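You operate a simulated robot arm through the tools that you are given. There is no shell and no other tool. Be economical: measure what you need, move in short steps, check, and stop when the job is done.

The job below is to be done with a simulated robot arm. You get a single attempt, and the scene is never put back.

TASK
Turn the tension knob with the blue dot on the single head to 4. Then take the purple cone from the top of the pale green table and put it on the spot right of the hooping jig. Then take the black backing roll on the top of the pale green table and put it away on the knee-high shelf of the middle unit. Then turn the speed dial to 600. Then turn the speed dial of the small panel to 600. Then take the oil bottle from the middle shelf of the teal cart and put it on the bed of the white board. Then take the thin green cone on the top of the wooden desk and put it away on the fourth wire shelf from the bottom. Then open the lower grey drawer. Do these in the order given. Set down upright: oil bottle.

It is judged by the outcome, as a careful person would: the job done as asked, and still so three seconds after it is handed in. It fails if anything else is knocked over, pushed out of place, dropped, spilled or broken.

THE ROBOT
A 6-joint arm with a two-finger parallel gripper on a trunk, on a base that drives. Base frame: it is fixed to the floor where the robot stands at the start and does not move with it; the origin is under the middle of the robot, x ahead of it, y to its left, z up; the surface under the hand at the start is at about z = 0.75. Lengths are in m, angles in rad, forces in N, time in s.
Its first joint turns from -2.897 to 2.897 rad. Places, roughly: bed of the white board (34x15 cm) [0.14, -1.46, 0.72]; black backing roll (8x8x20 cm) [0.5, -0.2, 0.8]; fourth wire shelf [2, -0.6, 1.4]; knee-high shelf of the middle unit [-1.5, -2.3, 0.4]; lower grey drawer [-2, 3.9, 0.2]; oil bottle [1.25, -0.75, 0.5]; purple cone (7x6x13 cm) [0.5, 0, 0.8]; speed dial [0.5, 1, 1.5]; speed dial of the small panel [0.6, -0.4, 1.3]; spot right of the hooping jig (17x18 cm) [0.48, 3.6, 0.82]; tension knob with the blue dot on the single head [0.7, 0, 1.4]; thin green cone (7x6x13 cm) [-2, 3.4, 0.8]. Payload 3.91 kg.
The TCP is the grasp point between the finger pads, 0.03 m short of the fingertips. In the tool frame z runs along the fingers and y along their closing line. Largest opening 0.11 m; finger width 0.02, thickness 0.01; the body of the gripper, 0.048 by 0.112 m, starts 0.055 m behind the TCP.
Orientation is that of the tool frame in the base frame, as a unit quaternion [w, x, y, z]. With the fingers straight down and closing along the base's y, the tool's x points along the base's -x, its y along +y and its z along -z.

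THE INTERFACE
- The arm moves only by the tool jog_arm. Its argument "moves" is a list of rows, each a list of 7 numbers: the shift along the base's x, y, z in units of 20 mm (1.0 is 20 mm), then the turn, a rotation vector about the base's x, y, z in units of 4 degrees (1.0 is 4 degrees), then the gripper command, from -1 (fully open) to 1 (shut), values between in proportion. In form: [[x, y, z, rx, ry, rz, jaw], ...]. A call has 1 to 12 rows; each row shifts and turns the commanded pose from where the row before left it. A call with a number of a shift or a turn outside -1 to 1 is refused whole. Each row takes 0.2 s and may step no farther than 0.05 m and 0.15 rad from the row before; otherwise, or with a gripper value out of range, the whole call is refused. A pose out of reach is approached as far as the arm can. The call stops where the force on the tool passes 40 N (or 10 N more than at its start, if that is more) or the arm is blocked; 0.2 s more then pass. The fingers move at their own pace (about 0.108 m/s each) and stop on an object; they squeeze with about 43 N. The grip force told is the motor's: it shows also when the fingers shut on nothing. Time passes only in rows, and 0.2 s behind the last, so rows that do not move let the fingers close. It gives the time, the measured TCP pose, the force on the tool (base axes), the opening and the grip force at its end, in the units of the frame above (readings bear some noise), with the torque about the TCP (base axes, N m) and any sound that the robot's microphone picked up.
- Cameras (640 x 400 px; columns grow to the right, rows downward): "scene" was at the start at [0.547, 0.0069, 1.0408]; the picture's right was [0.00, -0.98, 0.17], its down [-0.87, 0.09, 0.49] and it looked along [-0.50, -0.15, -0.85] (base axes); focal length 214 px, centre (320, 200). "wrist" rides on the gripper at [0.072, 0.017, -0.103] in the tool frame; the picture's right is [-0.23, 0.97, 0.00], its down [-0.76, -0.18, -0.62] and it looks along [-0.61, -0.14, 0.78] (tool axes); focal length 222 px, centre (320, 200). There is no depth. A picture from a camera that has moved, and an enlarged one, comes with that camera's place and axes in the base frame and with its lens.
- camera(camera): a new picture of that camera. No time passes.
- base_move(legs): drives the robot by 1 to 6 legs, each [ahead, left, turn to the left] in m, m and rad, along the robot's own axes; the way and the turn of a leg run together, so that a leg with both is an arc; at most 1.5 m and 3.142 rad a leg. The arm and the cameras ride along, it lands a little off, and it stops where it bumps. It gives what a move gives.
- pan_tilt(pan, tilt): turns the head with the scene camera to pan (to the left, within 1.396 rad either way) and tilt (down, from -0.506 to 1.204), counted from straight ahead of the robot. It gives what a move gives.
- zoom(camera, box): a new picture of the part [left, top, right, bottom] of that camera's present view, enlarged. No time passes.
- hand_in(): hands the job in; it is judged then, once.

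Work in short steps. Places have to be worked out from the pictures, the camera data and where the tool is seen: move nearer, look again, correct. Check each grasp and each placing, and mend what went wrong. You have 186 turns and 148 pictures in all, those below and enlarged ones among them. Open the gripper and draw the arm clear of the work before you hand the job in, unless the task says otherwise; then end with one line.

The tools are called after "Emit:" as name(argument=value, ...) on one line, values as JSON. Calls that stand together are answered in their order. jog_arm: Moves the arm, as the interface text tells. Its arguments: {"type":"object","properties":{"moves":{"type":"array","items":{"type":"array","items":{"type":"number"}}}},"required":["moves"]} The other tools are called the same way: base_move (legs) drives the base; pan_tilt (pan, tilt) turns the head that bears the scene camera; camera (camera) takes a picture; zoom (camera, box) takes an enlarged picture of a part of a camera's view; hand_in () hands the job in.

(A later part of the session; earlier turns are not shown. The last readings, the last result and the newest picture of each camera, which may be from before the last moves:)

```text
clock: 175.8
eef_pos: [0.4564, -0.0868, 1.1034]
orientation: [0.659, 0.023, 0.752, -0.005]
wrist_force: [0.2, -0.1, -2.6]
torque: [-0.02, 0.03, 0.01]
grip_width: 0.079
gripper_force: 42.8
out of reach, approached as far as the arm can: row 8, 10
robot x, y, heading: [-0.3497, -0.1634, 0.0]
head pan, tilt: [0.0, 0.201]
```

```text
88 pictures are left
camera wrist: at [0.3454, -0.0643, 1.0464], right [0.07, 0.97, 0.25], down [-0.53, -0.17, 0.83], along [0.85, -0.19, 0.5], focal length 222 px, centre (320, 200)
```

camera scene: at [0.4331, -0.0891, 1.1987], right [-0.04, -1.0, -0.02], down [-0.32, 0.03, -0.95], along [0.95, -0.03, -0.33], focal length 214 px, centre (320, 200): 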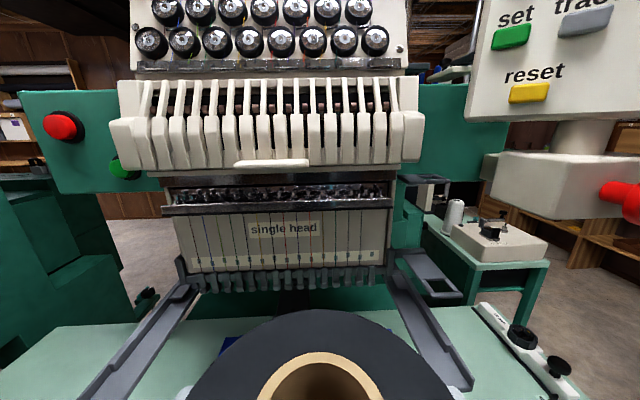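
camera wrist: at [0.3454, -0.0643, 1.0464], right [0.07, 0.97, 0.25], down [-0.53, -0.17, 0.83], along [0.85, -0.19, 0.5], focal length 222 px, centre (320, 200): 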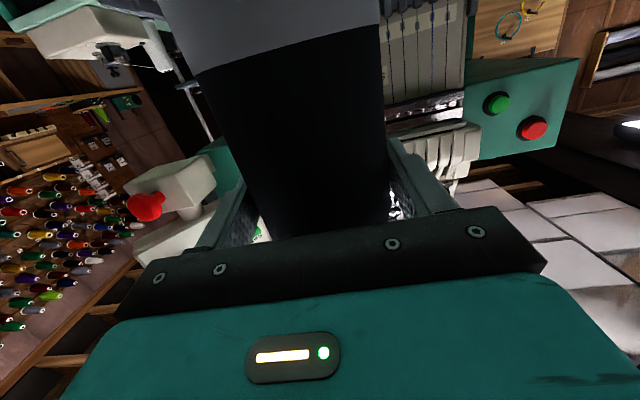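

The hand is almost level and the roll nearly upright over a free patch of the table. I lower it toward the table.

Emit:
jog_arm(moves=[[0, 0, -1, 0, 0, 0, 1], [0, 0, -1, 0, 0, 0, 1], [0, 0, -1, 0, 0, 0, 1], [0, 0, -1, 0, 0, 0, 1], [0, 0, -1, 0, 0, 0, 1], [0, 0, -1, 0, 0, 0, 1], [0, 0, -1, 0, 0, 0, 1], [0, 0, 0, 0, 0, 0, 1]])

Emit:
camera(camera="wrist")

```text
clock: 177.6
eef_pos: [0.4568, -0.0888, 0.9643]
orientation: [0.66, 0.023, 0.751, -0.006]
wrist_force: [0.3, -0.3, -4.2]
torque: [0.02, 0.02, -0.01]
grip_width: 0.0791
gripper_force: 42.8
robot x, y, heading: [-0.3546, -0.1645, 0.002]
head pan, tilt: [0.0, 0.201]
```

```text
87 pictures are left
camera wrist: at [0.3455, -0.0657, 0.9066], right [0.07, 0.97, 0.25], down [-0.53, -0.17, 0.83], along [0.85, -0.19, 0.5], focal length 222 px, centre (320, 200)
```

wrist: 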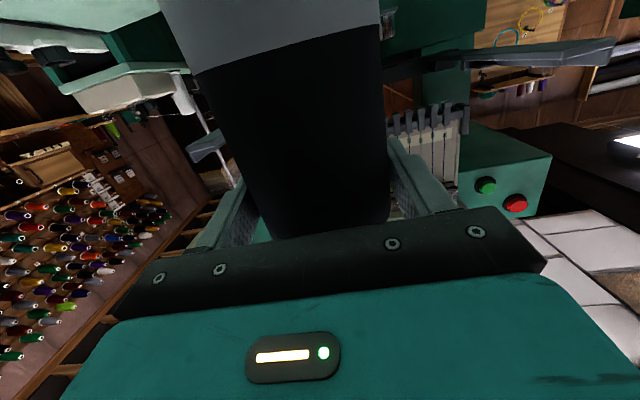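

Now small steps down until contact.

Emit:
jog_arm(moves=[[0, 0, -0.5, 0, 0, 0, 1], [0, 0, -0.5, 0, 0, 0, 1], [0, 0, -0.3, 0, 0, 0, 1], [0, 0, -0.3, 0, 0, 0, 1], [0, 0, -0.2, 0, 0, 0, 1], [0, 0, -0.2, 0, 0, 0, 1]])

```text
clock: 179.1
eef_pos: [0.4564, -0.0864, 0.9312]
orientation: [0.664, 0.023, 0.748, -0.005]
wrist_force: [0.6, 0.7, 14.3]
torque: [-0.22, -0.65, 0.05]
grip_width: 0.0792
gripper_force: 43.0
robot x, y, heading: [-0.3539, -0.1605, 0.001]
head pan, tilt: [0.0, 0.201]
stopped in row 6: the force on the tool passed its limit at 42 N (the readings are from after the stop); the commanded pose is now the measured one
```

Contact at the expected height, so the roll stands nearly upright. I open and back out.

Emit:
jog_arm(moves=[[0, 0, 0, 0, 0, 0, 0.2], [0, 0, 0, 0, 0, 0, -0.5], [0, 0, 0, 0, 0, 0, -1], [0, 0, 0, 0, 0, 0, -1], [-1, 0, 0.1, 0, 0, 0, -1], [-1, 0, 0.1, 0, 0, 0, -1], [-1, 0, 0.1, 0, 0, 0, -1], [-1, 0, 0.1, 0, 0, 0, -1], [-1, 0, 0.2, 0, 0, 0, -1], [-1, 0, 0.2, 0, 0, 0, -1]])

Emit:
camera(camera="scene")

```text
clock: 181.3
eef_pos: [0.3369, -0.0845, 0.9435]
orientation: [0.663, 0.023, 0.748, -0.006]
wrist_force: [0.6, -0.2, 0.1]
torque: [0.0, 0.01, 0.02]
grip_width: 0.1098
gripper_force: 0.1
robot x, y, heading: [-0.3534, -0.1663, 0.003]
head pan, tilt: [0.0, 0.201]
```

```text
86 pictures are left
camera scene: at [0.3131, -0.0883, 1.0378], right [-0.04, -1.0, -0.02], down [-0.32, 0.03, -0.95], along [0.95, -0.03, -0.32], focal length 214 px, centre (320, 200)
```

scene: 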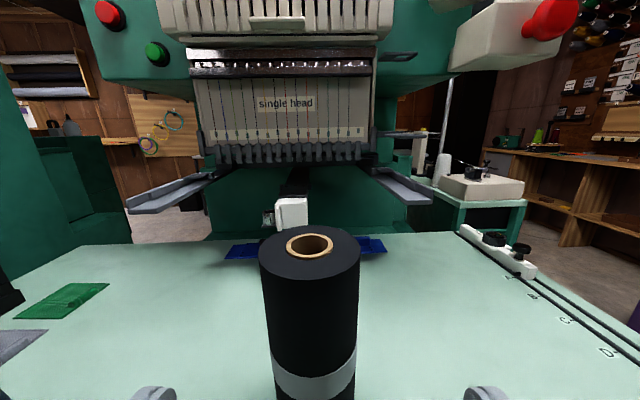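

The roll stands upright at about [0.463, -0.084]. I pitch the hand to 45° again, lined up for a grip near its top.

Emit:
jog_arm(moves=[[0, 0, 1, 0, 1, 0, -1], [0, 0, 1, 0, 1, 0, -1], [0, 0, 1, 0, 1, 0, -1], [0.2, 0, 0.5, 0, 1, 0, -1], [0.3, 0, 0, 0, 1, 0, -1], [0.3, 0, 0, 0, 1, 0, -1], [0.3, 0, 0, 0, 1, 0, -1], [0.3, 0, 0, 0, 1, 0, -1], [0.3, 0, 0, 0, 1, 0, -1], [0, 0, 0, 0, 0.4, 0, -1]])

Emit:
pan_tilt(pan=0, tilt=0)

Emit:
camera(camera="scene")

```text
clock: 183.5
eef_pos: [0.3674, -0.0896, 1.0105]
orientation: [0.415, 0.022, 0.909, -0.018]
wrist_force: [0.5, -0.3, 0.1]
torque: [0.01, 0.01, 0.01]
grip_width: 0.1099
gripper_force: 0.0
out of reach, approached as far as the arm can: row 4, 5
robot x, y, heading: [-0.3535, -0.1636, -0.001]
head pan, tilt: [0.0, 0.201]
```

```text
clock: 184.2
eef_pos: [0.3671, -0.0899, 1.0101]
orientation: [0.414, 0.023, 0.91, -0.019]
wrist_force: [0.2, -0.1, 0.3]
torque: [0.0, 0.01, -0.02]
grip_width: 0.1099
gripper_force: 0.1
robot x, y, heading: [-0.3513, -0.1679, 0.002]
head pan, tilt: [0.0, 0.0]
```

```text
85 pictures are left
camera scene: at [0.4095, -0.0918, 1.1176], right [-0.06, -1.0, 0.01], down [-0.66, 0.03, -0.75], along [0.75, -0.05, -0.66], focal length 214 px, centre (320, 200)
```

scene: 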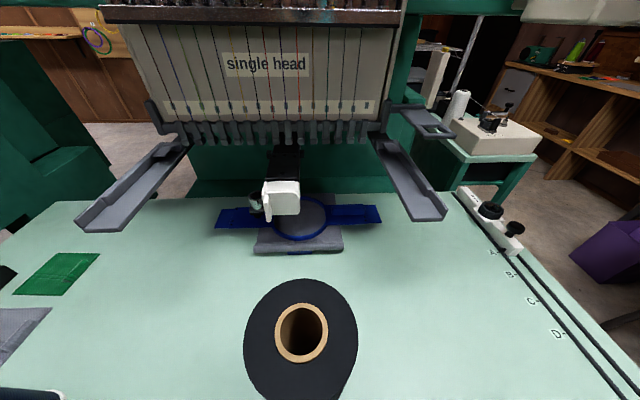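

Lined up at 41° pitch; the roll's top centre is [0.461, -0.084]. I slide in, close, and lift.

Emit:
jog_arm(moves=[[0, 0.5, 0, 0, 0, 0, -1], [0.75, -0.03, -0.67, 0, 0, 0, -1], [0.75, -0.03, -0.67, 0, 0, 0, -1], [0.75, -0.03, -0.67, 0, 0, 0, -1], [0.75, -0.03, -0.67, 0, 0, 0, -1], [0.75, -0.03, -0.67, 0, 0, 0, -1], [0.7, -0.03, -0.64, 0, 0, 0, -1], [0, 0, 0, 0, 0, 0, 0], [0, 0, 0, 0, 0, 0, 1], [0, 0, 0, 0, 0, 0, 1], [0, 0, 0, 0, 0, 0, 1]])

Emit:
jog_arm(moves=[[0, 0, 1, 0, 0, 0, 1], [0, 0, 1, 0, 0, 0, 1], [0, 0, 1, 0, 0, 0, 1], [0, 0, 1, 0, 0, 0, 1], [0, 0, 1, 0, 0, 0, 1], [0, 0, 1, 0, 0, 0, 1]])

Emit:
camera(camera="wrist")

```text
clock: 186.6
eef_pos: [0.4563, -0.0823, 0.9296]
orientation: [0.414, 0.024, 0.91, -0.019]
wrist_force: [1.0, -0.5, 0.2]
torque: [0.1, -0.11, -0.03]
grip_width: 0.0789
gripper_force: 42.7
robot x, y, heading: [-0.3468, -0.1658, 0.001]
head pan, tilt: [0.0, 0.0]
```

```text
clock: 188.0
eef_pos: [0.4568, -0.0835, 1.0507]
orientation: [0.414, 0.024, 0.91, -0.018]
wrist_force: [-0.3, -0.8, -4.5]
torque: [-0.04, 0.01, 0.03]
grip_width: 0.079
gripper_force: 43.0
robot x, y, heading: [-0.3512, -0.1619, -0.005]
head pan, tilt: [0.0, 0.0]
```

```text
84 pictures are left
camera wrist: at [0.3317, -0.06, 1.0628], right [0.21, 0.97, 0.16], down [0.02, -0.16, 0.99], along [0.98, -0.2, -0.05], focal length 222 px, centre (320, 200)
```

wrist: 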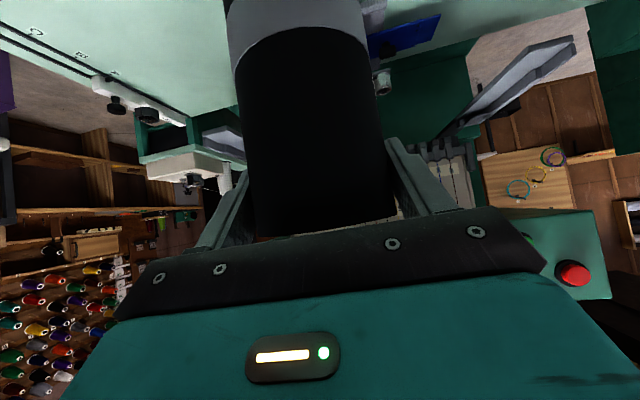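

The roll is held upright. I drive back to the shelf unit and lower the arm to a safe entry height (roll foot at about 0.51).

Emit:
base_move(legs=[[-1.04, 0, 0], [0, 0, -1.57]])

Emit:
jog_arm(moves=[[0, 0, -1, 0, 0, 0, 1], [0, 0, -1, 0, 0, 0, 1], [0, 0, -1, 0, 0, 0, 1], [0, 0, -1, 0, 0, 0, 1], [0, 0, -1, 0, 0, 0, 1], [0, 0, -1, 0, 0, 0, 1], [0, 0, -1, 0, 0, 0, 1], [0, 0, -1, 0, 0, 0, 1], [0, 0, -1, 0, 0, 0, 1]])

Emit:
jog_arm(moves=[[0, 0, -1, 0, 0, 0, 1], [0, 0, -1, 0, 0, 0, 1], [0, 0, -1, 0, 0, 0, 1], [0, 0, -1, 0, 0, 0, 1], [0, 0, -1, 0, 0, 0, 1], [0, 0, -1, 0, 0, 0, 1], [0, 0, -1, 0, 0, 0, 1], [0, 0, -1, 0, 0, 0, 1], [0, 0, -1, 0, 0, 0, 1]])

Emit:
base_move(legs=[[0.85, 0, 0]])

Emit:
camera(camera="scene")

Emit:
camera(camera="wrist")

```text
clock: 197.0
eef_pos: [-1.2511, -0.9781, 1.0492]
orientation: [0.286, 0.646, 0.641, -0.3]
wrist_force: [-0.3, -1.2, -3.8]
torque: [0.0, 0.03, 0.0]
grip_width: 0.0789
gripper_force: 43.2
robot x, y, heading: [-1.3664, -0.1741, -1.53]
head pan, tilt: [0.0, 0.0]
```

```text
clock: 199.0
eef_pos: [-1.2505, -0.9781, 0.869]
orientation: [0.287, 0.646, 0.641, -0.3]
wrist_force: [-0.5, -0.2, -3.1]
torque: [-0.01, -0.03, -0.01]
grip_width: 0.0789
gripper_force: 43.1
robot x, y, heading: [-1.3686, -0.1751, -1.528]
head pan, tilt: [0.0, 0.0]
```

```text
clock: 201.0
eef_pos: [-1.2519, -0.9767, 0.691]
orientation: [0.287, 0.645, 0.641, -0.3]
wrist_force: [1.1, -0.3, -3.1]
torque: [0.02, 0.0, 0.02]
grip_width: 0.0792
gripper_force: 42.7
robot x, y, heading: [-1.3684, -0.1706, -1.534]
head pan, tilt: [0.0, 0.0]
```

```text
clock: 205.5
eef_pos: [-1.2265, -1.83, 0.6879]
orientation: [0.284, 0.65, 0.637, -0.302]
wrist_force: [0.2, -0.9, -3.2]
torque: [0.03, 0.02, 0.01]
grip_width: 0.0788
gripper_force: 42.6
robot x, y, heading: [-1.3324, -1.0227, -1.535]
head pan, tilt: [0.0, 0.0]
```

```text
83 pictures are left
camera scene: at [-1.2243, -1.8722, 0.7967], right [-1.0, 0.02, 0.01], down [0.01, 0.66, -0.75], along [-0.03, -0.75, -0.66], focal length 214 px, centre (320, 200)
```

scene: 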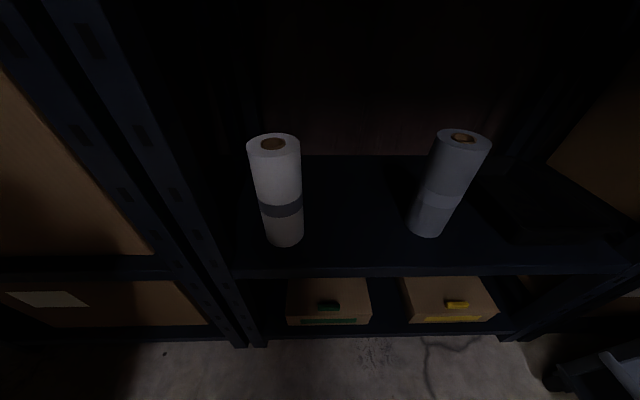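

```text
82 pictures are left
camera wrist: at [-1.206, -1.7042, 0.7015], right [0.97, -0.17, 0.16], down [-0.16, -0.02, 0.99], along [-0.17, -0.98, -0.05], focal length 222 px, centre (320, 200)
```

wrist: 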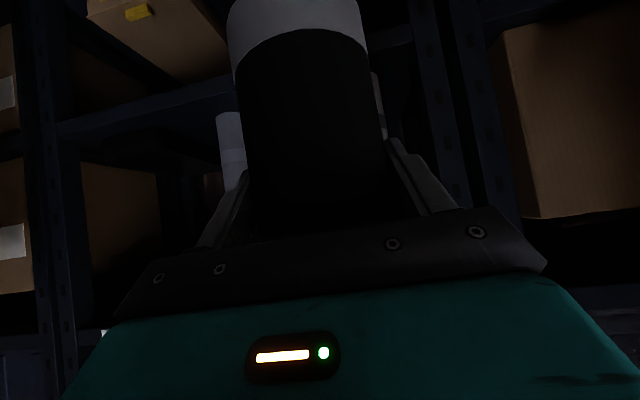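

The gap's centre is x = -1.313, y = -2.18. I correct the heading and sideways position of the base.

Emit:
base_move(legs=[[0, -0.06, -0.035]])

```text
clock: 206.5
eef_pos: [-1.3137, -1.8322, 0.6888]
orientation: [0.279, 0.66, 0.626, -0.307]
wrist_force: [-0.8, 0.0, -2.6]
torque: [0.03, -0.01, 0.0]
grip_width: 0.0789
gripper_force: 42.9
robot x, y, heading: [-1.3954, -1.0241, -1.569]
head pan, tilt: [0.0, 0.0]
```

Aligned. I lower 3 cm (foot at 0.48, 3 cm above the shelf) and drive in.

Emit:
jog_arm(moves=[[0, 0, -0.8, 0, 0, 0, 1], [0, 0, -0.6, 0, 0, 0, 1]])

Emit:
base_move(legs=[[0.34, 0, 0]])

Emit:
camera(camera="wrist")

```text
clock: 207.1
eef_pos: [-1.3133, -1.8335, 0.6616]
orientation: [0.28, 0.66, 0.626, -0.306]
wrist_force: [0.3, 0.2, -4.2]
torque: [0.0, -0.01, 0.01]
grip_width: 0.0789
gripper_force: 43.2
robot x, y, heading: [-1.391, -1.0263, -1.567]
head pan, tilt: [0.0, 0.0]
```

```text
clock: 209.3
eef_pos: [-1.3236, -2.1713, 0.6616]
orientation: [0.278, 0.663, 0.623, -0.308]
wrist_force: [-0.6, -0.6, -3.7]
torque: [0.03, 0.01, -0.03]
grip_width: 0.0791
gripper_force: 43.2
robot x, y, heading: [-1.3984, -1.3608, -1.583]
head pan, tilt: [0.0, 0.0]
```

```text
81 pictures are left
camera wrist: at [-1.2981, -2.0475, 0.6739], right [0.96, -0.22, 0.16], down [-0.17, -0.02, 0.99], along [-0.21, -0.98, -0.05], focal length 222 px, centre (320, 200)
```

wrist: 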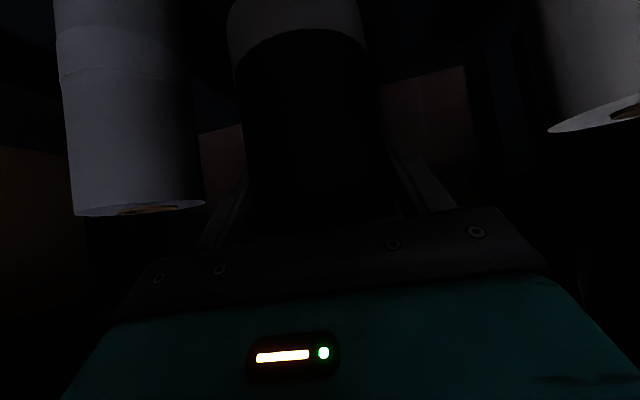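

The roll is upright between the two others. I trim 1 cm toward the middle and lower to contact.

Emit:
jog_arm(moves=[[0.5, 0, -0.3, 0, 0, 0, 1], [0, 0, -0.3, 0, 0, 0, 1], [0, 0, -0.2, 0, 0, 0, 1], [0, 0, -0.2, 0, 0, 0, 1], [0, 0, -0.2, 0, 0, 0, 1], [0, 0, -0.2, 0, 0, 0, 1], [0, 0, -0.2, 0, 0, 0, 1]])

```text
clock: 210.9
eef_pos: [-1.3137, -2.1703, 0.6298]
orientation: [0.278, 0.663, 0.623, -0.308]
wrist_force: [0.6, 0.7, 0.6]
torque: [0.15, -0.01, 0.06]
grip_width: 0.079
gripper_force: 43.4
robot x, y, heading: [-1.3944, -1.3624, -1.581]
head pan, tilt: [0.0, 0.0]
```

The weight is now taken by the shelf. I press 1 mm more, open and look before withdrawing.

Emit:
jog_arm(moves=[[0, 0, -0.06, 0, 0, 0, 1], [0, 0, 0, 0, 0, 0, 0.2], [0, 0, 0, 0, 0, 0, 0], [0, 0, 0, 0, 0, 0, -0.6], [0, 0, 0, 0, 0, 0, -0.8], [0, 0, 0, 0, 0, 0, -0.8]])

Emit:
camera(camera="wrist")

```text
clock: 212.3
eef_pos: [-1.312, -2.1699, 0.6293]
orientation: [0.278, 0.663, 0.623, -0.308]
wrist_force: [-0.1, -0.5, 0.1]
torque: [0.0, 0.04, 0.01]
grip_width: 0.099
gripper_force: 0.1
robot x, y, heading: [-1.3924, -1.3619, -1.582]
head pan, tilt: [0.0, 0.0]
```

```text
80 pictures are left
camera wrist: at [-1.2882, -2.0472, 0.6414], right [0.96, -0.22, 0.16], down [-0.17, -0.02, 0.99], along [-0.21, -0.98, -0.05], focal length 222 px, centre (320, 200)
```

wrist: 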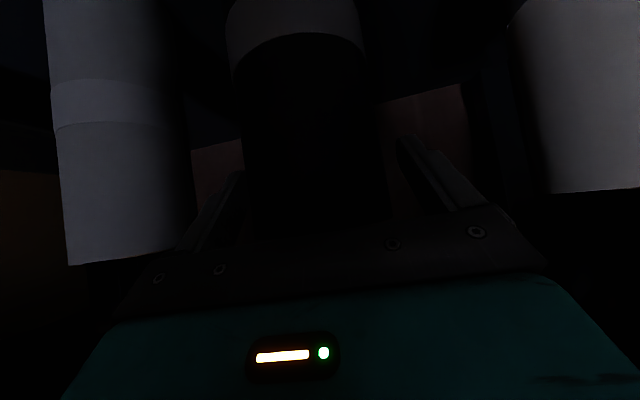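

The roll stands free. I draw the fingers out along their axis, then back the base away and check.

Emit:
jog_arm(moves=[[0, 0.75, 0.5, 0, 0, 0, -1], [0, 0.75, 0.5, 0, 0, 0, -1], [0, 0.75, 0.3, 0, 0, 0, -1], [0, 0.75, 0.2, 0, 0, 0, -1]])

Emit:
base_move(legs=[[-0.5, 0, 0]])

Emit:
camera(camera="scene")

```text
clock: 213.3
eef_pos: [-1.3133, -2.1095, 0.6584]
orientation: [0.277, 0.664, 0.623, -0.307]
wrist_force: [0.2, -0.8, -0.4]
torque: [-0.01, -0.01, -0.01]
grip_width: 0.1101
gripper_force: 0.1
robot x, y, heading: [-1.3958, -1.3644, -1.585]
head pan, tilt: [0.0, 0.0]
```

```text
clock: 216.3
eef_pos: [-1.3131, -1.6053, 0.6584]
orientation: [0.276, 0.667, 0.619, -0.309]
wrist_force: [-0.5, -0.1, -0.2]
torque: [0.0, -0.01, 0.01]
grip_width: 0.1102
gripper_force: 0.0
robot x, y, heading: [-1.3862, -0.8533, -1.59]
head pan, tilt: [0.0, 0.0]
```

```text
79 pictures are left
camera scene: at [-1.3139, -1.6486, 0.7664], right [-1.0, 0.08, 0.01], down [0.04, 0.65, -0.75], along [-0.07, -0.75, -0.66], focal length 214 px, centre (320, 200)
```

scene: 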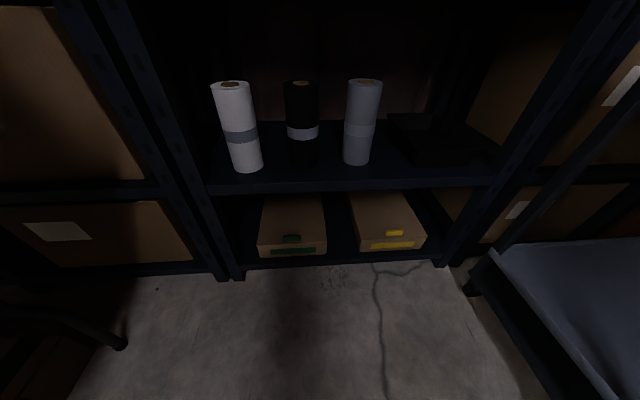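

All three rolls stand neatly. Next is the multi-head's speed dial: I back away, turn, and drive toward [.., 1.0], then raise and level the hand.

Emit:
base_move(legs=[[-0.75, 0, 0], [0, 0, 1.59], [0.75, 0, 0], [0, 1.1, 0]])

Emit:
jog_arm(moves=[[-0.5, 0, 1, 0, 0, 0, -0.5], [-0.5, 0, 1, 0, 0, 0, -0.5], [-0.5, 0, 1, 0, 0, 0, -0.5], [-0.5, 0, 1, 0, 0, 0, -0.5], [-0.5, 0, 1, 0, 0, 0, -0.5], [-0.5, 0, 1, 0, 0, 0, -0.5], [-0.5, 0, 1, 0, 0, 0, -0.5], [-0.5, 0, 1, 0, 0, 0, -0.5], [-0.5, 0, 1, 0, 0, 0, -0.5], [-0.5, 0, 1, 0, 0, 0, -0.5], [-0.5, 0, 1, 0, 0, 0, -0.5], [-0.5, 0, 1, 0, 0, 0, -0.5]])

Emit:
jog_arm(moves=[[-0.3, 0, 1, 0, 0, 0, -0.5], [-0.3, 0, 1, 0, 0, 0, -0.5], [-0.3, 0, 1, 0, 0, 0, -0.5], [-0.3, 0, 1, 0, -1, 0, -0.5], [-0.3, 0, 1, 0, -1, 0, -0.5], [-0.3, 0, 1, 0, -1, 0, -0.5], [-0.3, 0, 1, 0, -1, 0, -0.5], [-0.3, 0, 1, 0, -1, 0, -0.5], [-0.3, 0, 1, 0, -1, 0, -0.5], [-0.3, 0, 1, 0, -1, 0, -0.5], [-0.3, 0, 1, 0, -1, 0, -0.5], [-0.3, 0, 1, 0, -1, 0, -0.5]])

Emit:
camera(camera="scene")

```text
clock: 233.2
eef_pos: [0.0967, 1.1379, 0.6585]
orientation: [0.414, 0.012, 0.91, -0.014]
wrist_force: [0.7, -0.3, -0.2]
torque: [-0.04, 0.0, -0.01]
grip_width: 0.1099
gripper_force: 0.0
robot x, y, heading: [-0.6478, 1.0313, 0.029]
head pan, tilt: [0.0, 0.0]
```

```text
clock: 235.8
eef_pos: [-0.0249, 1.1371, 0.8985]
orientation: [0.415, 0.011, 0.91, -0.013]
wrist_force: [-0.3, 0.2, 0.1]
torque: [0.03, 0.01, -0.02]
grip_width: 0.0827
gripper_force: 0.0
robot x, y, heading: [-0.6524, 1.0308, 0.03]
head pan, tilt: [0.0, 0.0]
```

```text
clock: 238.4
eef_pos: [-0.0988, 1.1362, 1.1388]
orientation: [0.676, 0.015, 0.737, -0.009]
wrist_force: [0.3, 0.4, -0.1]
torque: [0.0, 0.01, 0.0]
grip_width: 0.0825
gripper_force: 0.1
robot x, y, heading: [-0.6478, 1.0279, 0.026]
head pan, tilt: [0.0, 0.0]
```

```text
78 pictures are left
camera scene: at [-0.1275, 1.1366, 1.2501], right [-0.03, -1.0, -0.01], down [-0.09, 0.01, -1.0], along [1.0, -0.03, -0.09], focal length 214 px, centre (320, 200)
```

scene: 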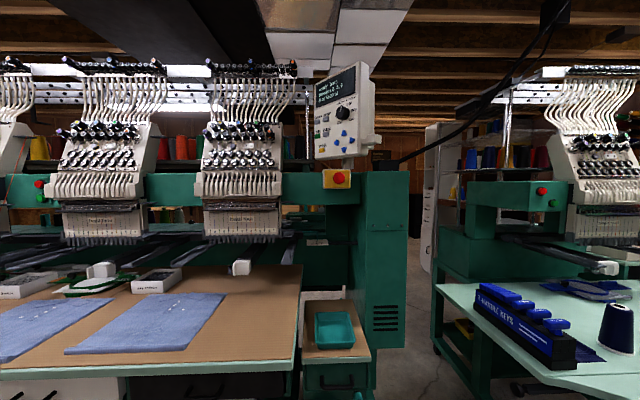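

Emit:
zoom(camera="scene", box=[296, 55, 392, 115])

Emit:
zoom(camera="scene", box=[296, 95, 392, 155])

```text
6.67 times, centred on (344, 85) of scene
camera zoom: at [-0.1275, 1.1366, 1.2501], right [-0.03, -1.0, -0.01], down [-0.09, 0.01, -1.0], along [1.0, -0.03, -0.09], focal length 1430 px, centre (160, 967)
```

zoom: 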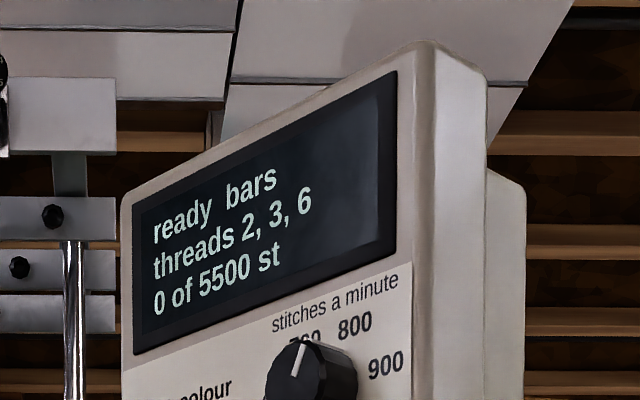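

```text
6.67 times, centred on (344, 125) of scene
camera zoom: at [-0.1275, 1.1366, 1.2501], right [-0.03, -1.0, -0.01], down [-0.09, 0.01, -1.0], along [1.0, -0.03, -0.09], focal length 1430 px, centre (160, 700)
```

zoom: 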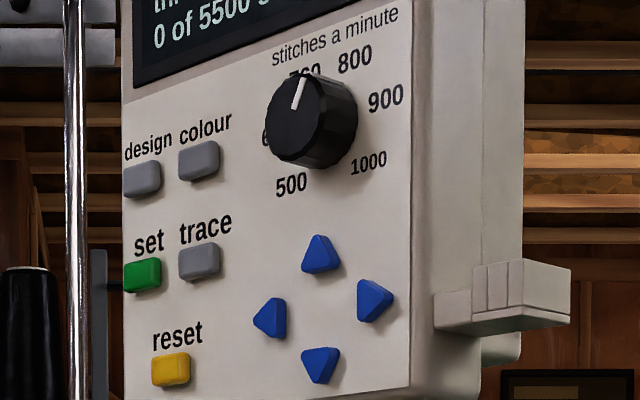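

The dial points at about 700, and the panel's face is turned toward +y. I raise the hand to the dial's height and move left for a more frontal view.

Emit:
base_move(legs=[[0.1, 0.2, -0.026]])

Emit:
jog_arm(moves=[[0, 0, 1, 0, -1, 0, -0.5], [0, 0, 1, 0, -0.3, 0, -0.5], [0, 0, 1, 0, 0, 0, -0.5], [0, 0, 1, 0, 0, 0, -0.5], [0, 0, 1, 0, 0, 0, -0.5], [0, 0, 1, 0, 0, 0, -0.5], [0, 0, 1, 0, 0, 0, -0.5], [0, 0, 1, 0, 0, 0, -0.5], [0, 0, 1, 0, 0, 0, -0.5], [0, 0, 1, 0, 0, 0, -0.5], [0, 0, 1, 0, 0, 0, -0.5], [0, 0, 1, 0, 0, 0, -0.5]])

Emit:
camera(camera="scene")

```text
clock: 240.1
eef_pos: [0.0025, 1.3227, 1.1386]
orientation: [0.676, 0.028, 0.736, -0.02]
wrist_force: [-0.7, 0.1, -0.8]
torque: [0.03, -0.01, 0.01]
grip_width: 0.0827
gripper_force: 0.1
robot x, y, heading: [-0.5546, 1.2309, 0.005]
head pan, tilt: [0.0, 0.0]
```

```text
clock: 242.7
eef_pos: [0.0028, 1.3237, 1.3791]
orientation: [0.708, 0.028, 0.705, -0.018]
wrist_force: [0.1, 0.0, 0.3]
torque: [-0.01, 0.02, -0.01]
grip_width: 0.0826
gripper_force: 0.0
robot x, y, heading: [-0.5492, 1.2265, -0.005]
head pan, tilt: [0.0, 0.0]
```

```text
75 pictures are left
camera scene: at [-0.0368, 1.3238, 1.4869], right [-0.06, -1.0, -0.01], down [0.0, 0.01, -1.0], along [1.0, -0.06, 0.0], focal length 214 px, centre (320, 200)
```

scene: 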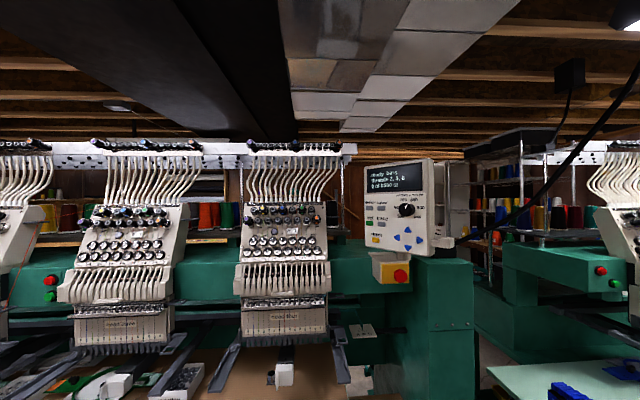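

Emit:
zoom(camera="scene", box=[356, 180, 452, 240])

```text
6.67 times, centred on (404, 210) of scene
camera zoom: at [-0.0368, 1.3238, 1.4869], right [-0.06, -1.0, -0.01], down [0.0, 0.01, -1.0], along [1.0, -0.06, 0.0], focal length 1430 px, centre (-240, 133)
```

zoom: 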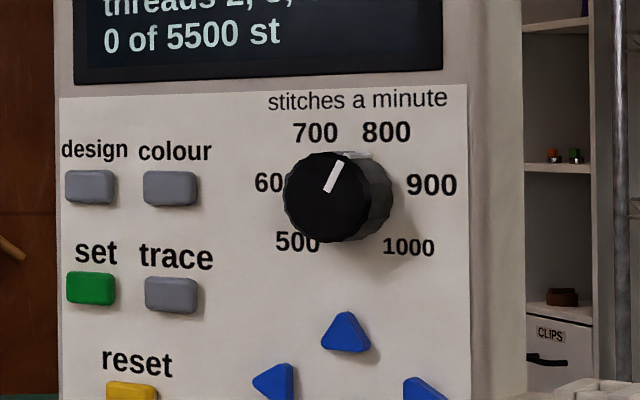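

The dial cap triangulates to [0.55, 1.05, 1.457], and its face is turned about 50° toward +y. I turn the base to -47° and sidestep to stand in front of it.

Emit:
base_move(legs=[[0, 0, -0.815], [0.08, 0.57, 0]])

Emit:
camera(camera="scene")

```text
clock: 248.1
eef_pos: [0.363, 1.2192, 1.3773]
orientation: [0.643, 0.305, 0.637, -0.297]
wrist_force: [0.2, -1.1, -0.1]
torque: [0.0, 0.03, -0.04]
grip_width: 0.0824
gripper_force: 0.0
robot x, y, heading: [-0.0877, 1.5545, -0.813]
head pan, tilt: [0.0, 0.0]
```

```text
73 pictures are left
camera scene: at [0.3364, 1.2484, 1.4868], right [-0.77, -0.64, -0.01], down [0.01, 0.01, -1.0], along [0.64, -0.77, 0.0], focal length 214 px, centre (320, 200)
```

scene: 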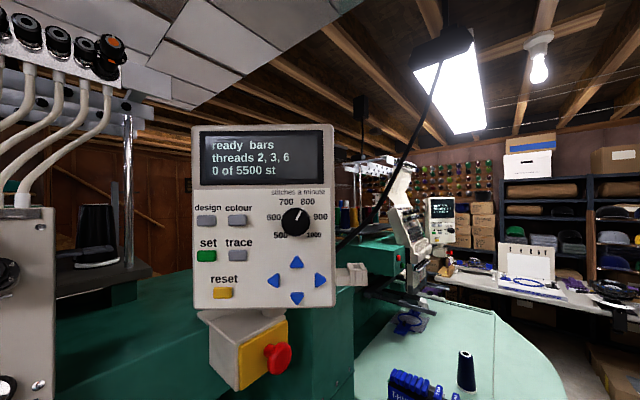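

Nearly square to the panel now. I zoom in on the dial.

Emit:
zoom(camera="scene", box=[256, 185, 340, 245])

```text
6.67 times, centred on (298, 215) of scene
camera zoom: at [0.3364, 1.2484, 1.4868], right [-0.77, -0.64, -0.01], down [0.01, 0.01, -1.0], along [0.64, -0.77, 0.0], focal length 1430 px, centre (467, 100)
```

zoom: 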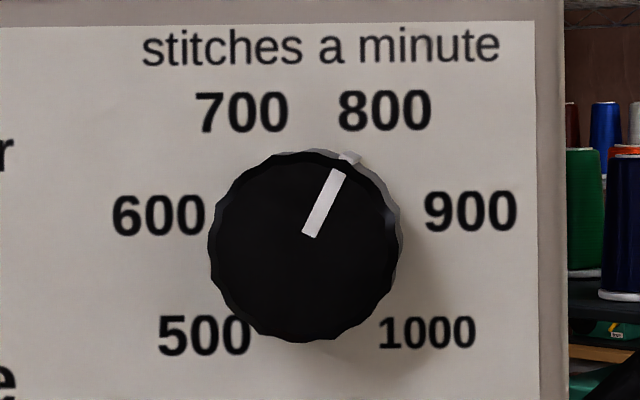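

The pointer sits at 800, with labels about 54° apart, so 600 needs about 108° anticlockwise. The cap is 38 mm wide at [0.547, 1.047, 1.457]. I pre-roll the hand by +54° while moving to 7 cm from it.

Emit:
jog_arm(moves=[[0.7, -0.59, 0.4, 0.83, -1, 0, -0.1], [0.7, -0.59, 0.4, 0.83, -1, 0, -0.1], [0.7, -0.59, 0.4, 0.83, -1, 0, -0.1], [0.7, -0.59, 0.4, 0.83, -1, 0, -0.1], [0.7, -0.59, 0.4, 0.83, -1, 0, -0.1], [0.7, -0.59, 0.4, 0.83, -1, 0, -0.1], [0.7, -0.59, 0.4, 0.83, -1, 0, -0.1], [0.7, -0.59, 0.4, 0.83, -1, 0, -0.1], [0.7, -0.59, 0.4, 0.83, -1, 0, -0.1], [0.7, -0.59, 0.4, 0.83, -1, 0, -0.1], [0, 0, 0, 0.33, -0.4, 0, -0.1]])

Emit:
camera(camera="scene")

Emit:
camera(camera="wrist")

```text
clock: 250.5
eef_pos: [0.5039, 1.1022, 1.4582]
orientation: [0.708, 0.561, 0.428, 0.028]
wrist_force: [0.5, -0.5, -0.4]
torque: [-0.01, -0.01, -0.01]
grip_width: 0.0607
gripper_force: 0.1
robot x, y, heading: [-0.0867, 1.5579, -0.817]
head pan, tilt: [0.0, 0.0]
```

```text
71 pictures are left
camera scene: at [0.4102, 1.0738, 1.5194], right [-0.44, -0.37, -0.82], down [0.63, 0.52, -0.58], along [0.64, -0.77, 0.0], focal length 214 px, centre (320, 200)
```

scene: 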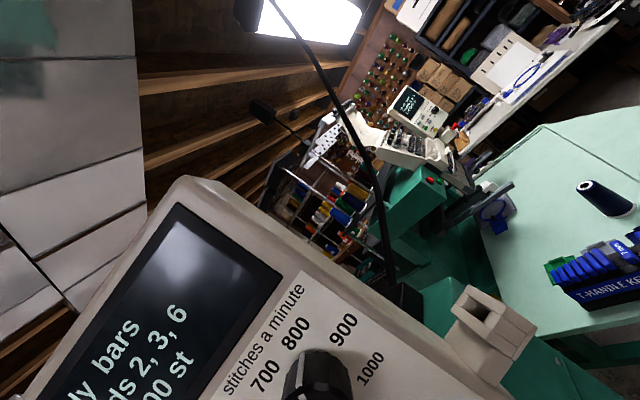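

```text
70 pictures are left
camera wrist: at [0.4912, 1.2245, 1.4293], right [0.29, 0.24, 0.93], down [-0.96, 0.02, 0.29], along [0.05, -0.97, 0.24], focal length 222 px, centre (320, 200)
```

wrist: 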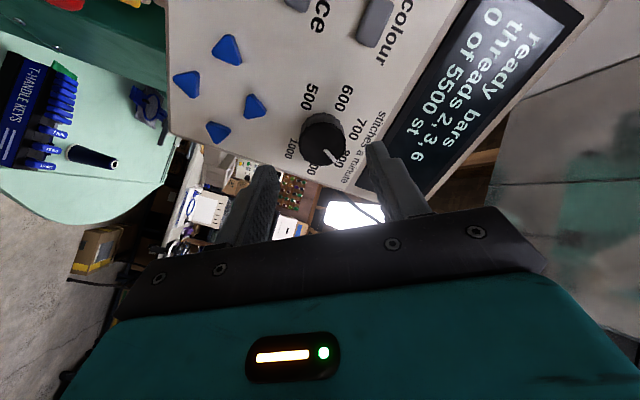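

Aligned within a few mm. I advance 5 cm so the tips overlap the cap by 14 mm, then close.

Emit:
jog_arm(moves=[[0.58, -0.69, 0, 0, 0, 0, -0.1], [0.58, -0.69, 0, 0, 0, 0, -0.1], [0.5, -0.6, 0, 0, 0, 0, -0.1], [0, 0, 0, 0, 0, 0, -0.1]])

Emit:
zoom(camera="wrist", box=[200, 80, 440, 230])

```text
clock: 251.5
eef_pos: [0.5352, 1.0623, 1.4579]
orientation: [0.708, 0.56, 0.429, 0.027]
wrist_force: [-0.2, -0.2, 0.0]
torque: [0.0, -0.04, -0.02]
grip_width: 0.0602
gripper_force: 0.0
robot x, y, heading: [-0.0864, 1.5589, -0.819]
head pan, tilt: [0.0, 0.0]
```

```text
2.67 times, centred on (320, 155) of wrist
camera zoom: at [0.5219, 1.1853, 1.4296], right [0.29, 0.24, 0.93], down [-0.96, 0.02, 0.29], along [0.05, -0.97, 0.24], focal length 592 px, centre (320, 320)
```

zoom: 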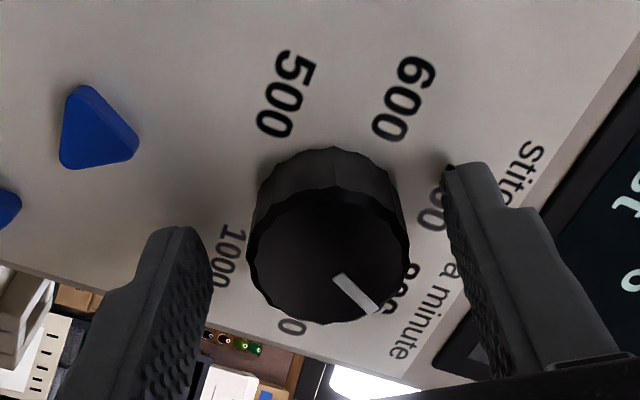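

Emit:
jog_arm(moves=[[0, 0, 0, 0, 0, 0, 0.1], [0, 0, 0, 0, 0, 0, 0.25], [0, 0, 0, 0, 0, 0, 1], [0, 0, 0, 0, 0, 0, 1]])

```text
clock: 252.5
eef_pos: [0.5348, 1.0624, 1.4597]
orientation: [0.709, 0.56, 0.428, 0.028]
wrist_force: [18.9, -5.3, 29.0]
torque: [-0.12, -0.01, 0.54]
grip_width: 0.0382
gripper_force: 45.5
robot x, y, heading: [-0.0871, 1.5584, -0.818]
head pan, tilt: [0.0, 0.0]
```

Gripped at 38 mm with a side load; I ease it by about 2 mm and begin turning anticlockwise.

Emit:
jog_arm(moves=[[0.05, -0.02, 0.08, 0, 0, 0, 1], [0, 0, 0, -0.4, 0.48, 0, 1], [0, 0, 0, -0.4, 0.48, 0, 1], [0, 0, 0, -0.4, 0.48, 0, 1], [0, 0, 0, -0.4, 0.48, 0, 1], [0, 0, 0, -0.4, 0.48, 0, 1], [0, 0, 0, -0.4, 0.48, 0, 1]])

```text
clock: 253.6
eef_pos: [0.5358, 1.0621, 1.4588]
orientation: [0.707, 0.53, 0.467, -0.024]
wrist_force: [-6.6, 7.4, -3.4]
torque: [-0.21, -0.22, 0.15]
grip_width: 0.0383
gripper_force: 44.9
robot x, y, heading: [-0.0863, 1.5558, -0.818]
head pan, tilt: [0.0, 0.0]
stopped in row 5: the force on the tool passed its limit at 46 N (the readings are from after the stop); the commanded pose is now the measured one
```

Turned about 9°. Continuing in small steps.

Emit:
jog_arm(moves=[[-0.02, 0.02, 0, -0.4, 0.48, 0, 1], [0, 0, 0, -0.4, 0.48, 0, 1], [0, 0, 0, -0.4, 0.48, 0, 1], [0, 0, 0, -0.4, 0.48, 0, 1], [0, 0, 0, -0.4, 0.48, 0, 1], [0, 0, 0, -0.4, 0.48, 0, 1], [0, 0, 0, -0.4, 0.48, 0, 1], [0, 0, 0, -0.4, 0.48, 0, 1], [0, 0, 0, -0.4, 0.48, 0, 1], [0, 0, 0, -0.4, 0.48, 0, 1], [0, 0, 0, -0.4, 0.48, 0, 1], [0, 0, 0, -0.4, 0.48, 0, 1]])

```text
clock: 256.2
eef_pos: [0.535, 1.0608, 1.4591]
orientation: [0.677, 0.39, 0.589, -0.206]
wrist_force: [-8.2, 0.9, -0.8]
torque: [-0.2, -0.2, 0.41]
grip_width: 0.0382
gripper_force: 45.0
robot x, y, heading: [-0.0852, 1.5543, -0.816]
head pan, tilt: [0.0, 0.0]
```

39° turned; continuing.

Emit:
jog_arm(moves=[[0, 0, 0, -0.55, 0.66, 0, 1], [0, 0, 0, -0.55, 0.66, 0, 1], [0, 0, 0, -0.55, 0.66, 0, 1], [0, 0, 0, -0.55, 0.66, 0, 1], [0, 0, 0, -0.55, 0.66, 0, 1], [0, 0, 0, -0.55, 0.66, 0, 1], [0, 0, 0, -0.55, 0.66, 0, 1], [0, 0, 0, -0.55, 0.66, 0, 1], [0, 0, 0, -0.55, 0.66, 0, 1], [0, 0, 0, -0.55, 0.66, 0, 1]])

Emit:
zoom(camera="wrist", box=[200, 80, 440, 230])

```text
clock: 258.4
eef_pos: [0.5342, 1.0608, 1.4588]
orientation: [0.588, 0.198, 0.677, -0.396]
wrist_force: [-21.6, 1.4, -20.5]
torque: [0.15, 0.05, 0.26]
grip_width: 0.038
gripper_force: 45.2
robot x, y, heading: [-0.0873, 1.5576, -0.818]
head pan, tilt: [0.0, 0.0]
```

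```text
2.67 times, centred on (320, 155) of wrist
camera zoom: at [0.4635, 1.1365, 1.384], right [0.77, 0.64, -0.08], down [-0.35, 0.52, 0.78], along [0.54, -0.57, 0.62], focal length 592 px, centre (320, 320)
```

zoom: 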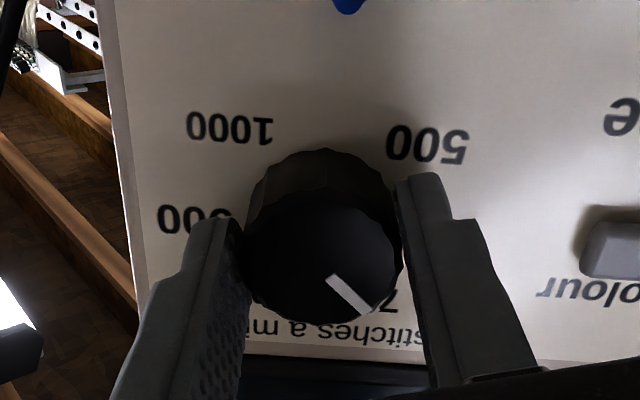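

73° turned. I relieve the side force and finish the remaining 35°.

Emit:
jog_arm(moves=[[-0.06, 0, -0.06, 0, 0, 0, 1], [0, 0, 0, -0.55, 0.66, 0, 1], [0, 0, 0, -0.55, 0.66, 0, 1], [0, 0, 0, -0.55, 0.66, 0, 1], [0, 0, 0, -0.55, 0.66, 0, 1], [0, 0, 0, -0.55, 0.66, 0, 1], [0, 0, 0, -0.55, 0.66, 0, 1], [0, 0, 0, -0.55, 0.66, 0, 1], [0, 0, 0, -0.55, 0.66, 0, 1], [0, 0, 0, -0.55, 0.66, 0, 1], [0, 0, 0, -0.55, 0.66, 0, 1]])

Emit:
zoom(camera="wrist", box=[200, 80, 440, 230])

```text
clock: 259.4
eef_pos: [0.5343, 1.0604, 1.4581]
orientation: [0.558, 0.147, 0.688, -0.439]
wrist_force: [-2.0, -6.2, -1.1]
torque: [0.06, 0.03, 0.49]
grip_width: 0.0382
gripper_force: 44.8
robot x, y, heading: [-0.0881, 1.5568, -0.816]
head pan, tilt: [0.0, 0.0]
stopped in row 4: the force on the tool passed its limit at 41 N (the readings are from after the stop); the commanded pose is now the measured one
```

```text
2.67 times, centred on (320, 155) of wrist
camera zoom: at [0.4552, 1.1292, 1.3852], right [0.75, 0.62, -0.22], down [-0.27, 0.6, 0.76], along [0.6, -0.51, 0.61], focal length 592 px, centre (320, 320)
```

zoom: 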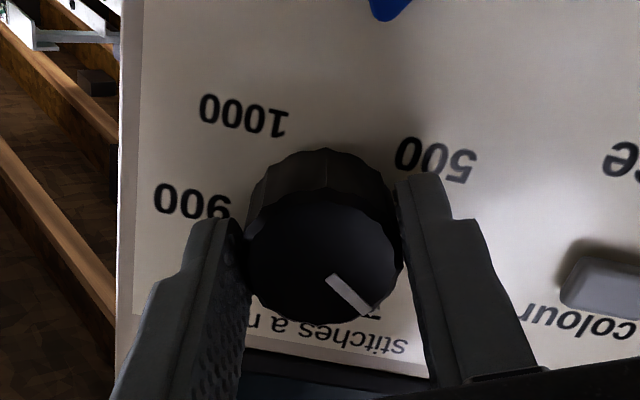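

81° turned; 27° to go.

Emit:
jog_arm(moves=[[0, -0.02, 0, -0.55, 0.66, 0, 1], [0, 0, 0, -0.55, 0.66, 0, 1], [0, 0, 0, -0.55, 0.66, 0, 1], [0, 0, 0, -0.55, 0.66, 0, 1], [0, 0, 0, -0.55, 0.66, 0, 1], [0, 0, 0, -0.55, 0.66, 0, 1], [0, 0, 0, -0.55, 0.66, 0, 1], [0, 0, 0, -0.5, 0.6, 0, 1]])

Emit:
zoom(camera="wrist", box=[200, 80, 440, 230])

```text
clock: 261.2
eef_pos: [0.533, 1.0612, 1.4585]
orientation: [0.441, -0.02, 0.704, -0.557]
wrist_force: [-7.1, -11.5, 8.0]
torque: [0.62, 0.43, -0.5]
grip_width: 0.0385
gripper_force: 44.9
robot x, y, heading: [-0.0875, 1.5592, -0.818]
head pan, tilt: [0.0, 0.0]
```

```text
2.67 times, centred on (320, 155) of wrist
camera zoom: at [0.4303, 1.1084, 1.4013], right [0.59, 0.49, -0.65], down [-0.02, 0.81, 0.59], along [0.81, -0.34, 0.48], focal length 592 px, centre (320, 320)
```

zoom: 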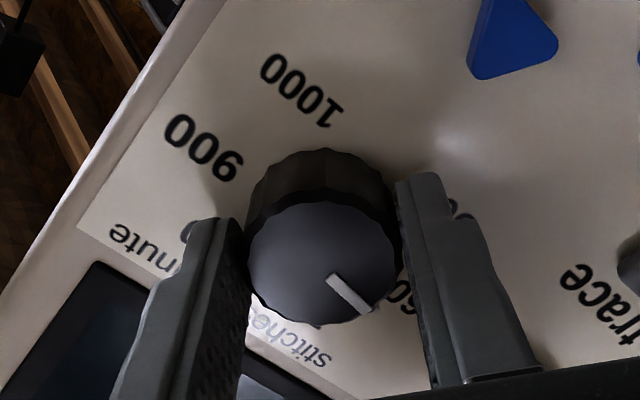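

Turned 108° in all. I open, back out and unroll to check the reading squarely.

Emit:
jog_arm(moves=[[0, 0, 0, 0, 0, 0, 0.2], [0, 0, 0, 0, 0, 0, -0.1], [-0.6, 0.72, 0, 0, 0, 0, -0.1], [-0.6, 0.72, 0, 0, 0, 0, -0.1], [-0.6, 0.72, 0, 0, 0, 0, -0.1], [-0.6, 0.72, 0, 0.83, -1, 0, -0.1], [-0.6, 0.72, 0, 0.83, -1, 0, -0.1], [-0.6, 0.72, 0, 0.83, -1, 0, -0.1], [-0.6, 0.72, 0, 0.83, -1, 0, -0.1], [-0.6, 0.72, 0, 0.83, -1, 0, -0.1], [-0.6, 0.72, 0, 0.83, -1, 0, -0.1]])

Emit:
jog_arm(moves=[[0, 0, 0, 0.83, -1, 0, -0.1], [0, 0, 0, 0.83, -1, 0, -0.1], [0, 0, 0, 0.83, -1, 0, -0.1], [0, 0, 0, 0.83, -1, 0, -0.1], [0, 0, 0, 0.33, -0.4, 0, -0.1]])

Emit:
camera(camera="scene")

```text
clock: 263.6
eef_pos: [0.4264, 1.1918, 1.4566]
orientation: [0.573, 0.171, 0.683, -0.419]
wrist_force: [0.3, -0.3, -0.3]
torque: [-0.01, 0.01, -0.01]
grip_width: 0.0606
gripper_force: 0.1
robot x, y, heading: [-0.0861, 1.5596, -0.823]
head pan, tilt: [0.0, 0.0]
```

```text
clock: 264.8
eef_pos: [0.428, 1.1912, 1.4596]
orientation: [0.645, 0.305, 0.634, -0.299]
wrist_force: [-0.2, -0.1, 0.0]
torque: [0.0, 0.01, 0.0]
grip_width: 0.0607
gripper_force: 0.1
robot x, y, heading: [-0.0843, 1.5599, -0.817]
head pan, tilt: [0.0, 0.0]
```

```text
65 pictures are left
camera scene: at [0.4001, 1.2211, 1.567], right [-0.77, -0.64, -0.01], down [0.02, 0.0, -1.0], along [0.64, -0.77, 0.01], focal length 214 px, centre (320, 200)
```

scene: 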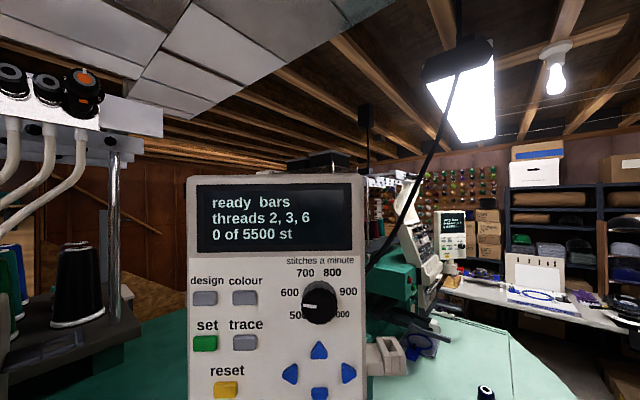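

Emit:
zoom(camera="scene", box=[278, 260, 362, 330])

```text
5.71 times, centred on (320, 295) of scene
camera zoom: at [0.4001, 1.2211, 1.567], right [-0.77, -0.64, -0.01], down [0.02, 0.0, -1.0], along [0.64, -0.77, 0.01], focal length 1226 px, centre (320, -343)
```

zoom: 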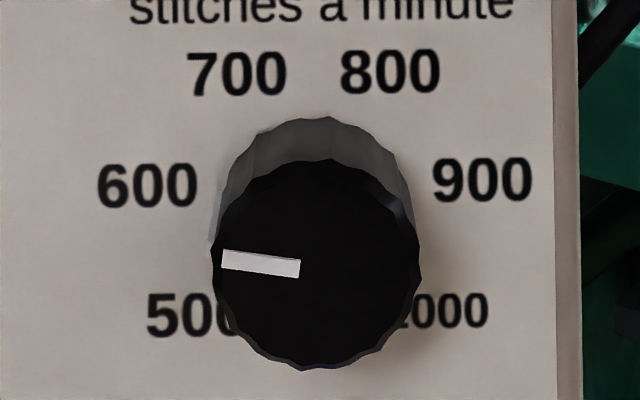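

The pointer is at 600 within about 2°. Next the small panel on the single head: I back off and drive along to a matching spot in front of it, keeping the same heading.

Emit:
base_move(legs=[[-0.24, -0.255, 0], [1.02, -0.958, 0]])

Emit:
camera(camera="scene")

```text
clock: 273.6
eef_pos: [0.0476, -0.2144, 1.4604]
orientation: [0.645, 0.304, 0.635, -0.298]
wrist_force: [-1.0, -0.1, -0.4]
torque: [-0.01, 0.0, -0.03]
grip_width: 0.0605
gripper_force: 0.1
robot x, y, heading: [-0.4655, 0.1545, -0.825]
head pan, tilt: [0.0, 0.0]
```

```text
63 pictures are left
camera scene: at [0.0216, -0.1862, 1.5682], right [-0.77, -0.63, -0.01], down [0.02, 0.0, -1.0], along [0.63, -0.77, 0.01], focal length 214 px, centre (320, 200)
```

scene: 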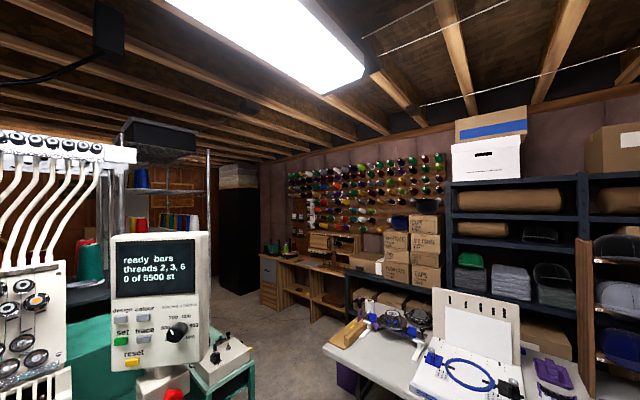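

The small panel's dial is near [0.60, -0.36, 1.27], its face turned about 46° toward +y. I move in front of it and lower the hand.

Emit:
base_move(legs=[[0.291, 0.262, 0], [0, 0, 0.07]])

Emit:
jog_arm(moves=[[0, 0, -1, 0, 0, 0, -0.1], [0, 0, -1, 0, 0, 0, -0.1], [0, 0, -1, 0, 0, 0, -0.1], [0, 0, -1, 0, 0, 0, -0.1], [0, 0, -1, 0, 0, 0, -0.1], [0, 0, -1, 0, 0, 0, -0.1], [0, 0, -1, 0, 0, 0, -0.1], [0, 0, -1, 0, 0, 0, -0.1]])

Emit:
camera(camera="scene")

```text
clock: 276.6
eef_pos: [0.4631, -0.2074, 1.458]
orientation: [0.655, 0.281, 0.645, -0.275]
wrist_force: [-0.3, -0.8, 0.1]
torque: [0.0, 0.01, 0.01]
grip_width: 0.0605
gripper_force: 0.1
robot x, y, heading: [-0.0767, 0.1229, -0.748]
head pan, tilt: [0.0, 0.0]
```

```text
clock: 278.4
eef_pos: [0.4632, -0.2077, 1.2989]
orientation: [0.655, 0.282, 0.645, -0.276]
wrist_force: [1.0, 0.3, 0.3]
torque: [-0.05, -0.02, -0.02]
grip_width: 0.0604
gripper_force: 0.1
robot x, y, heading: [-0.0719, 0.1223, -0.748]
head pan, tilt: [0.0, 0.0]
```

```text
62 pictures are left
camera scene: at [0.4351, -0.1805, 1.4064], right [-0.72, -0.69, -0.01], down [0.02, 0.0, -1.0], along [0.69, -0.72, 0.01], focal length 214 px, centre (320, 200)
```

scene: 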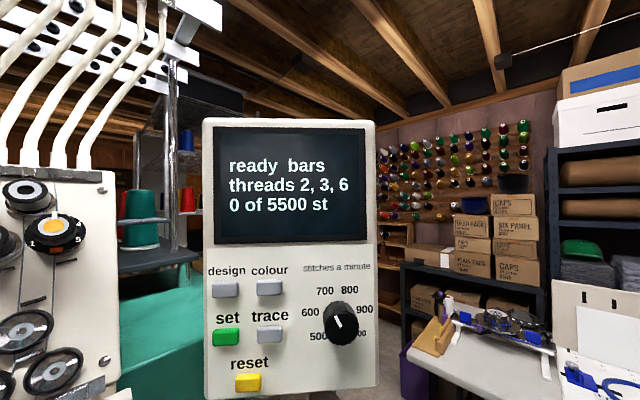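

Emit:
zoom(camera="scene", box=[292, 275, 388, 355])

Emit:
camera(camera="wrist")

```text
5.00 times, centred on (340, 315) of scene
camera zoom: at [0.4351, -0.1805, 1.4064], right [-0.72, -0.69, -0.01], down [0.02, 0.0, -1.0], along [0.69, -0.72, 0.01], focal length 1072 px, centre (220, -375)
```

zoom: 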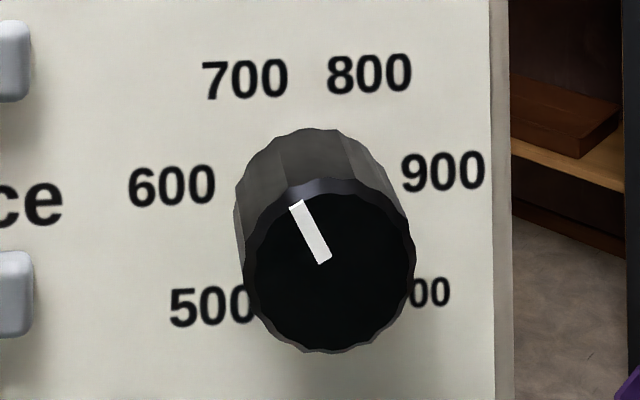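

```text
60 pictures are left
camera wrist: at [0.4054, -0.1217, 1.2248], right [0.7, 0.67, 0.24], down [-0.57, 0.33, 0.75], along [0.43, -0.67, 0.61], focal length 222 px, centre (320, 200)
```

wrist: 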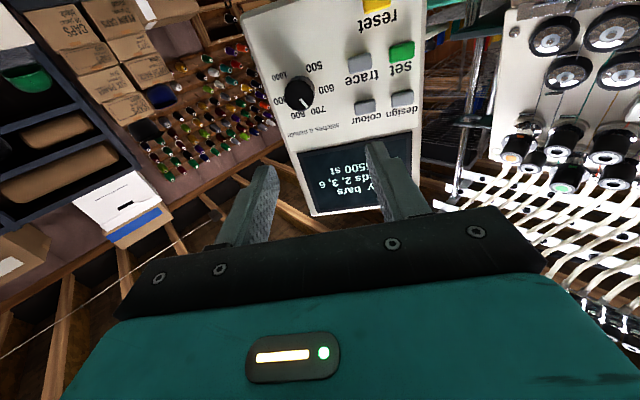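

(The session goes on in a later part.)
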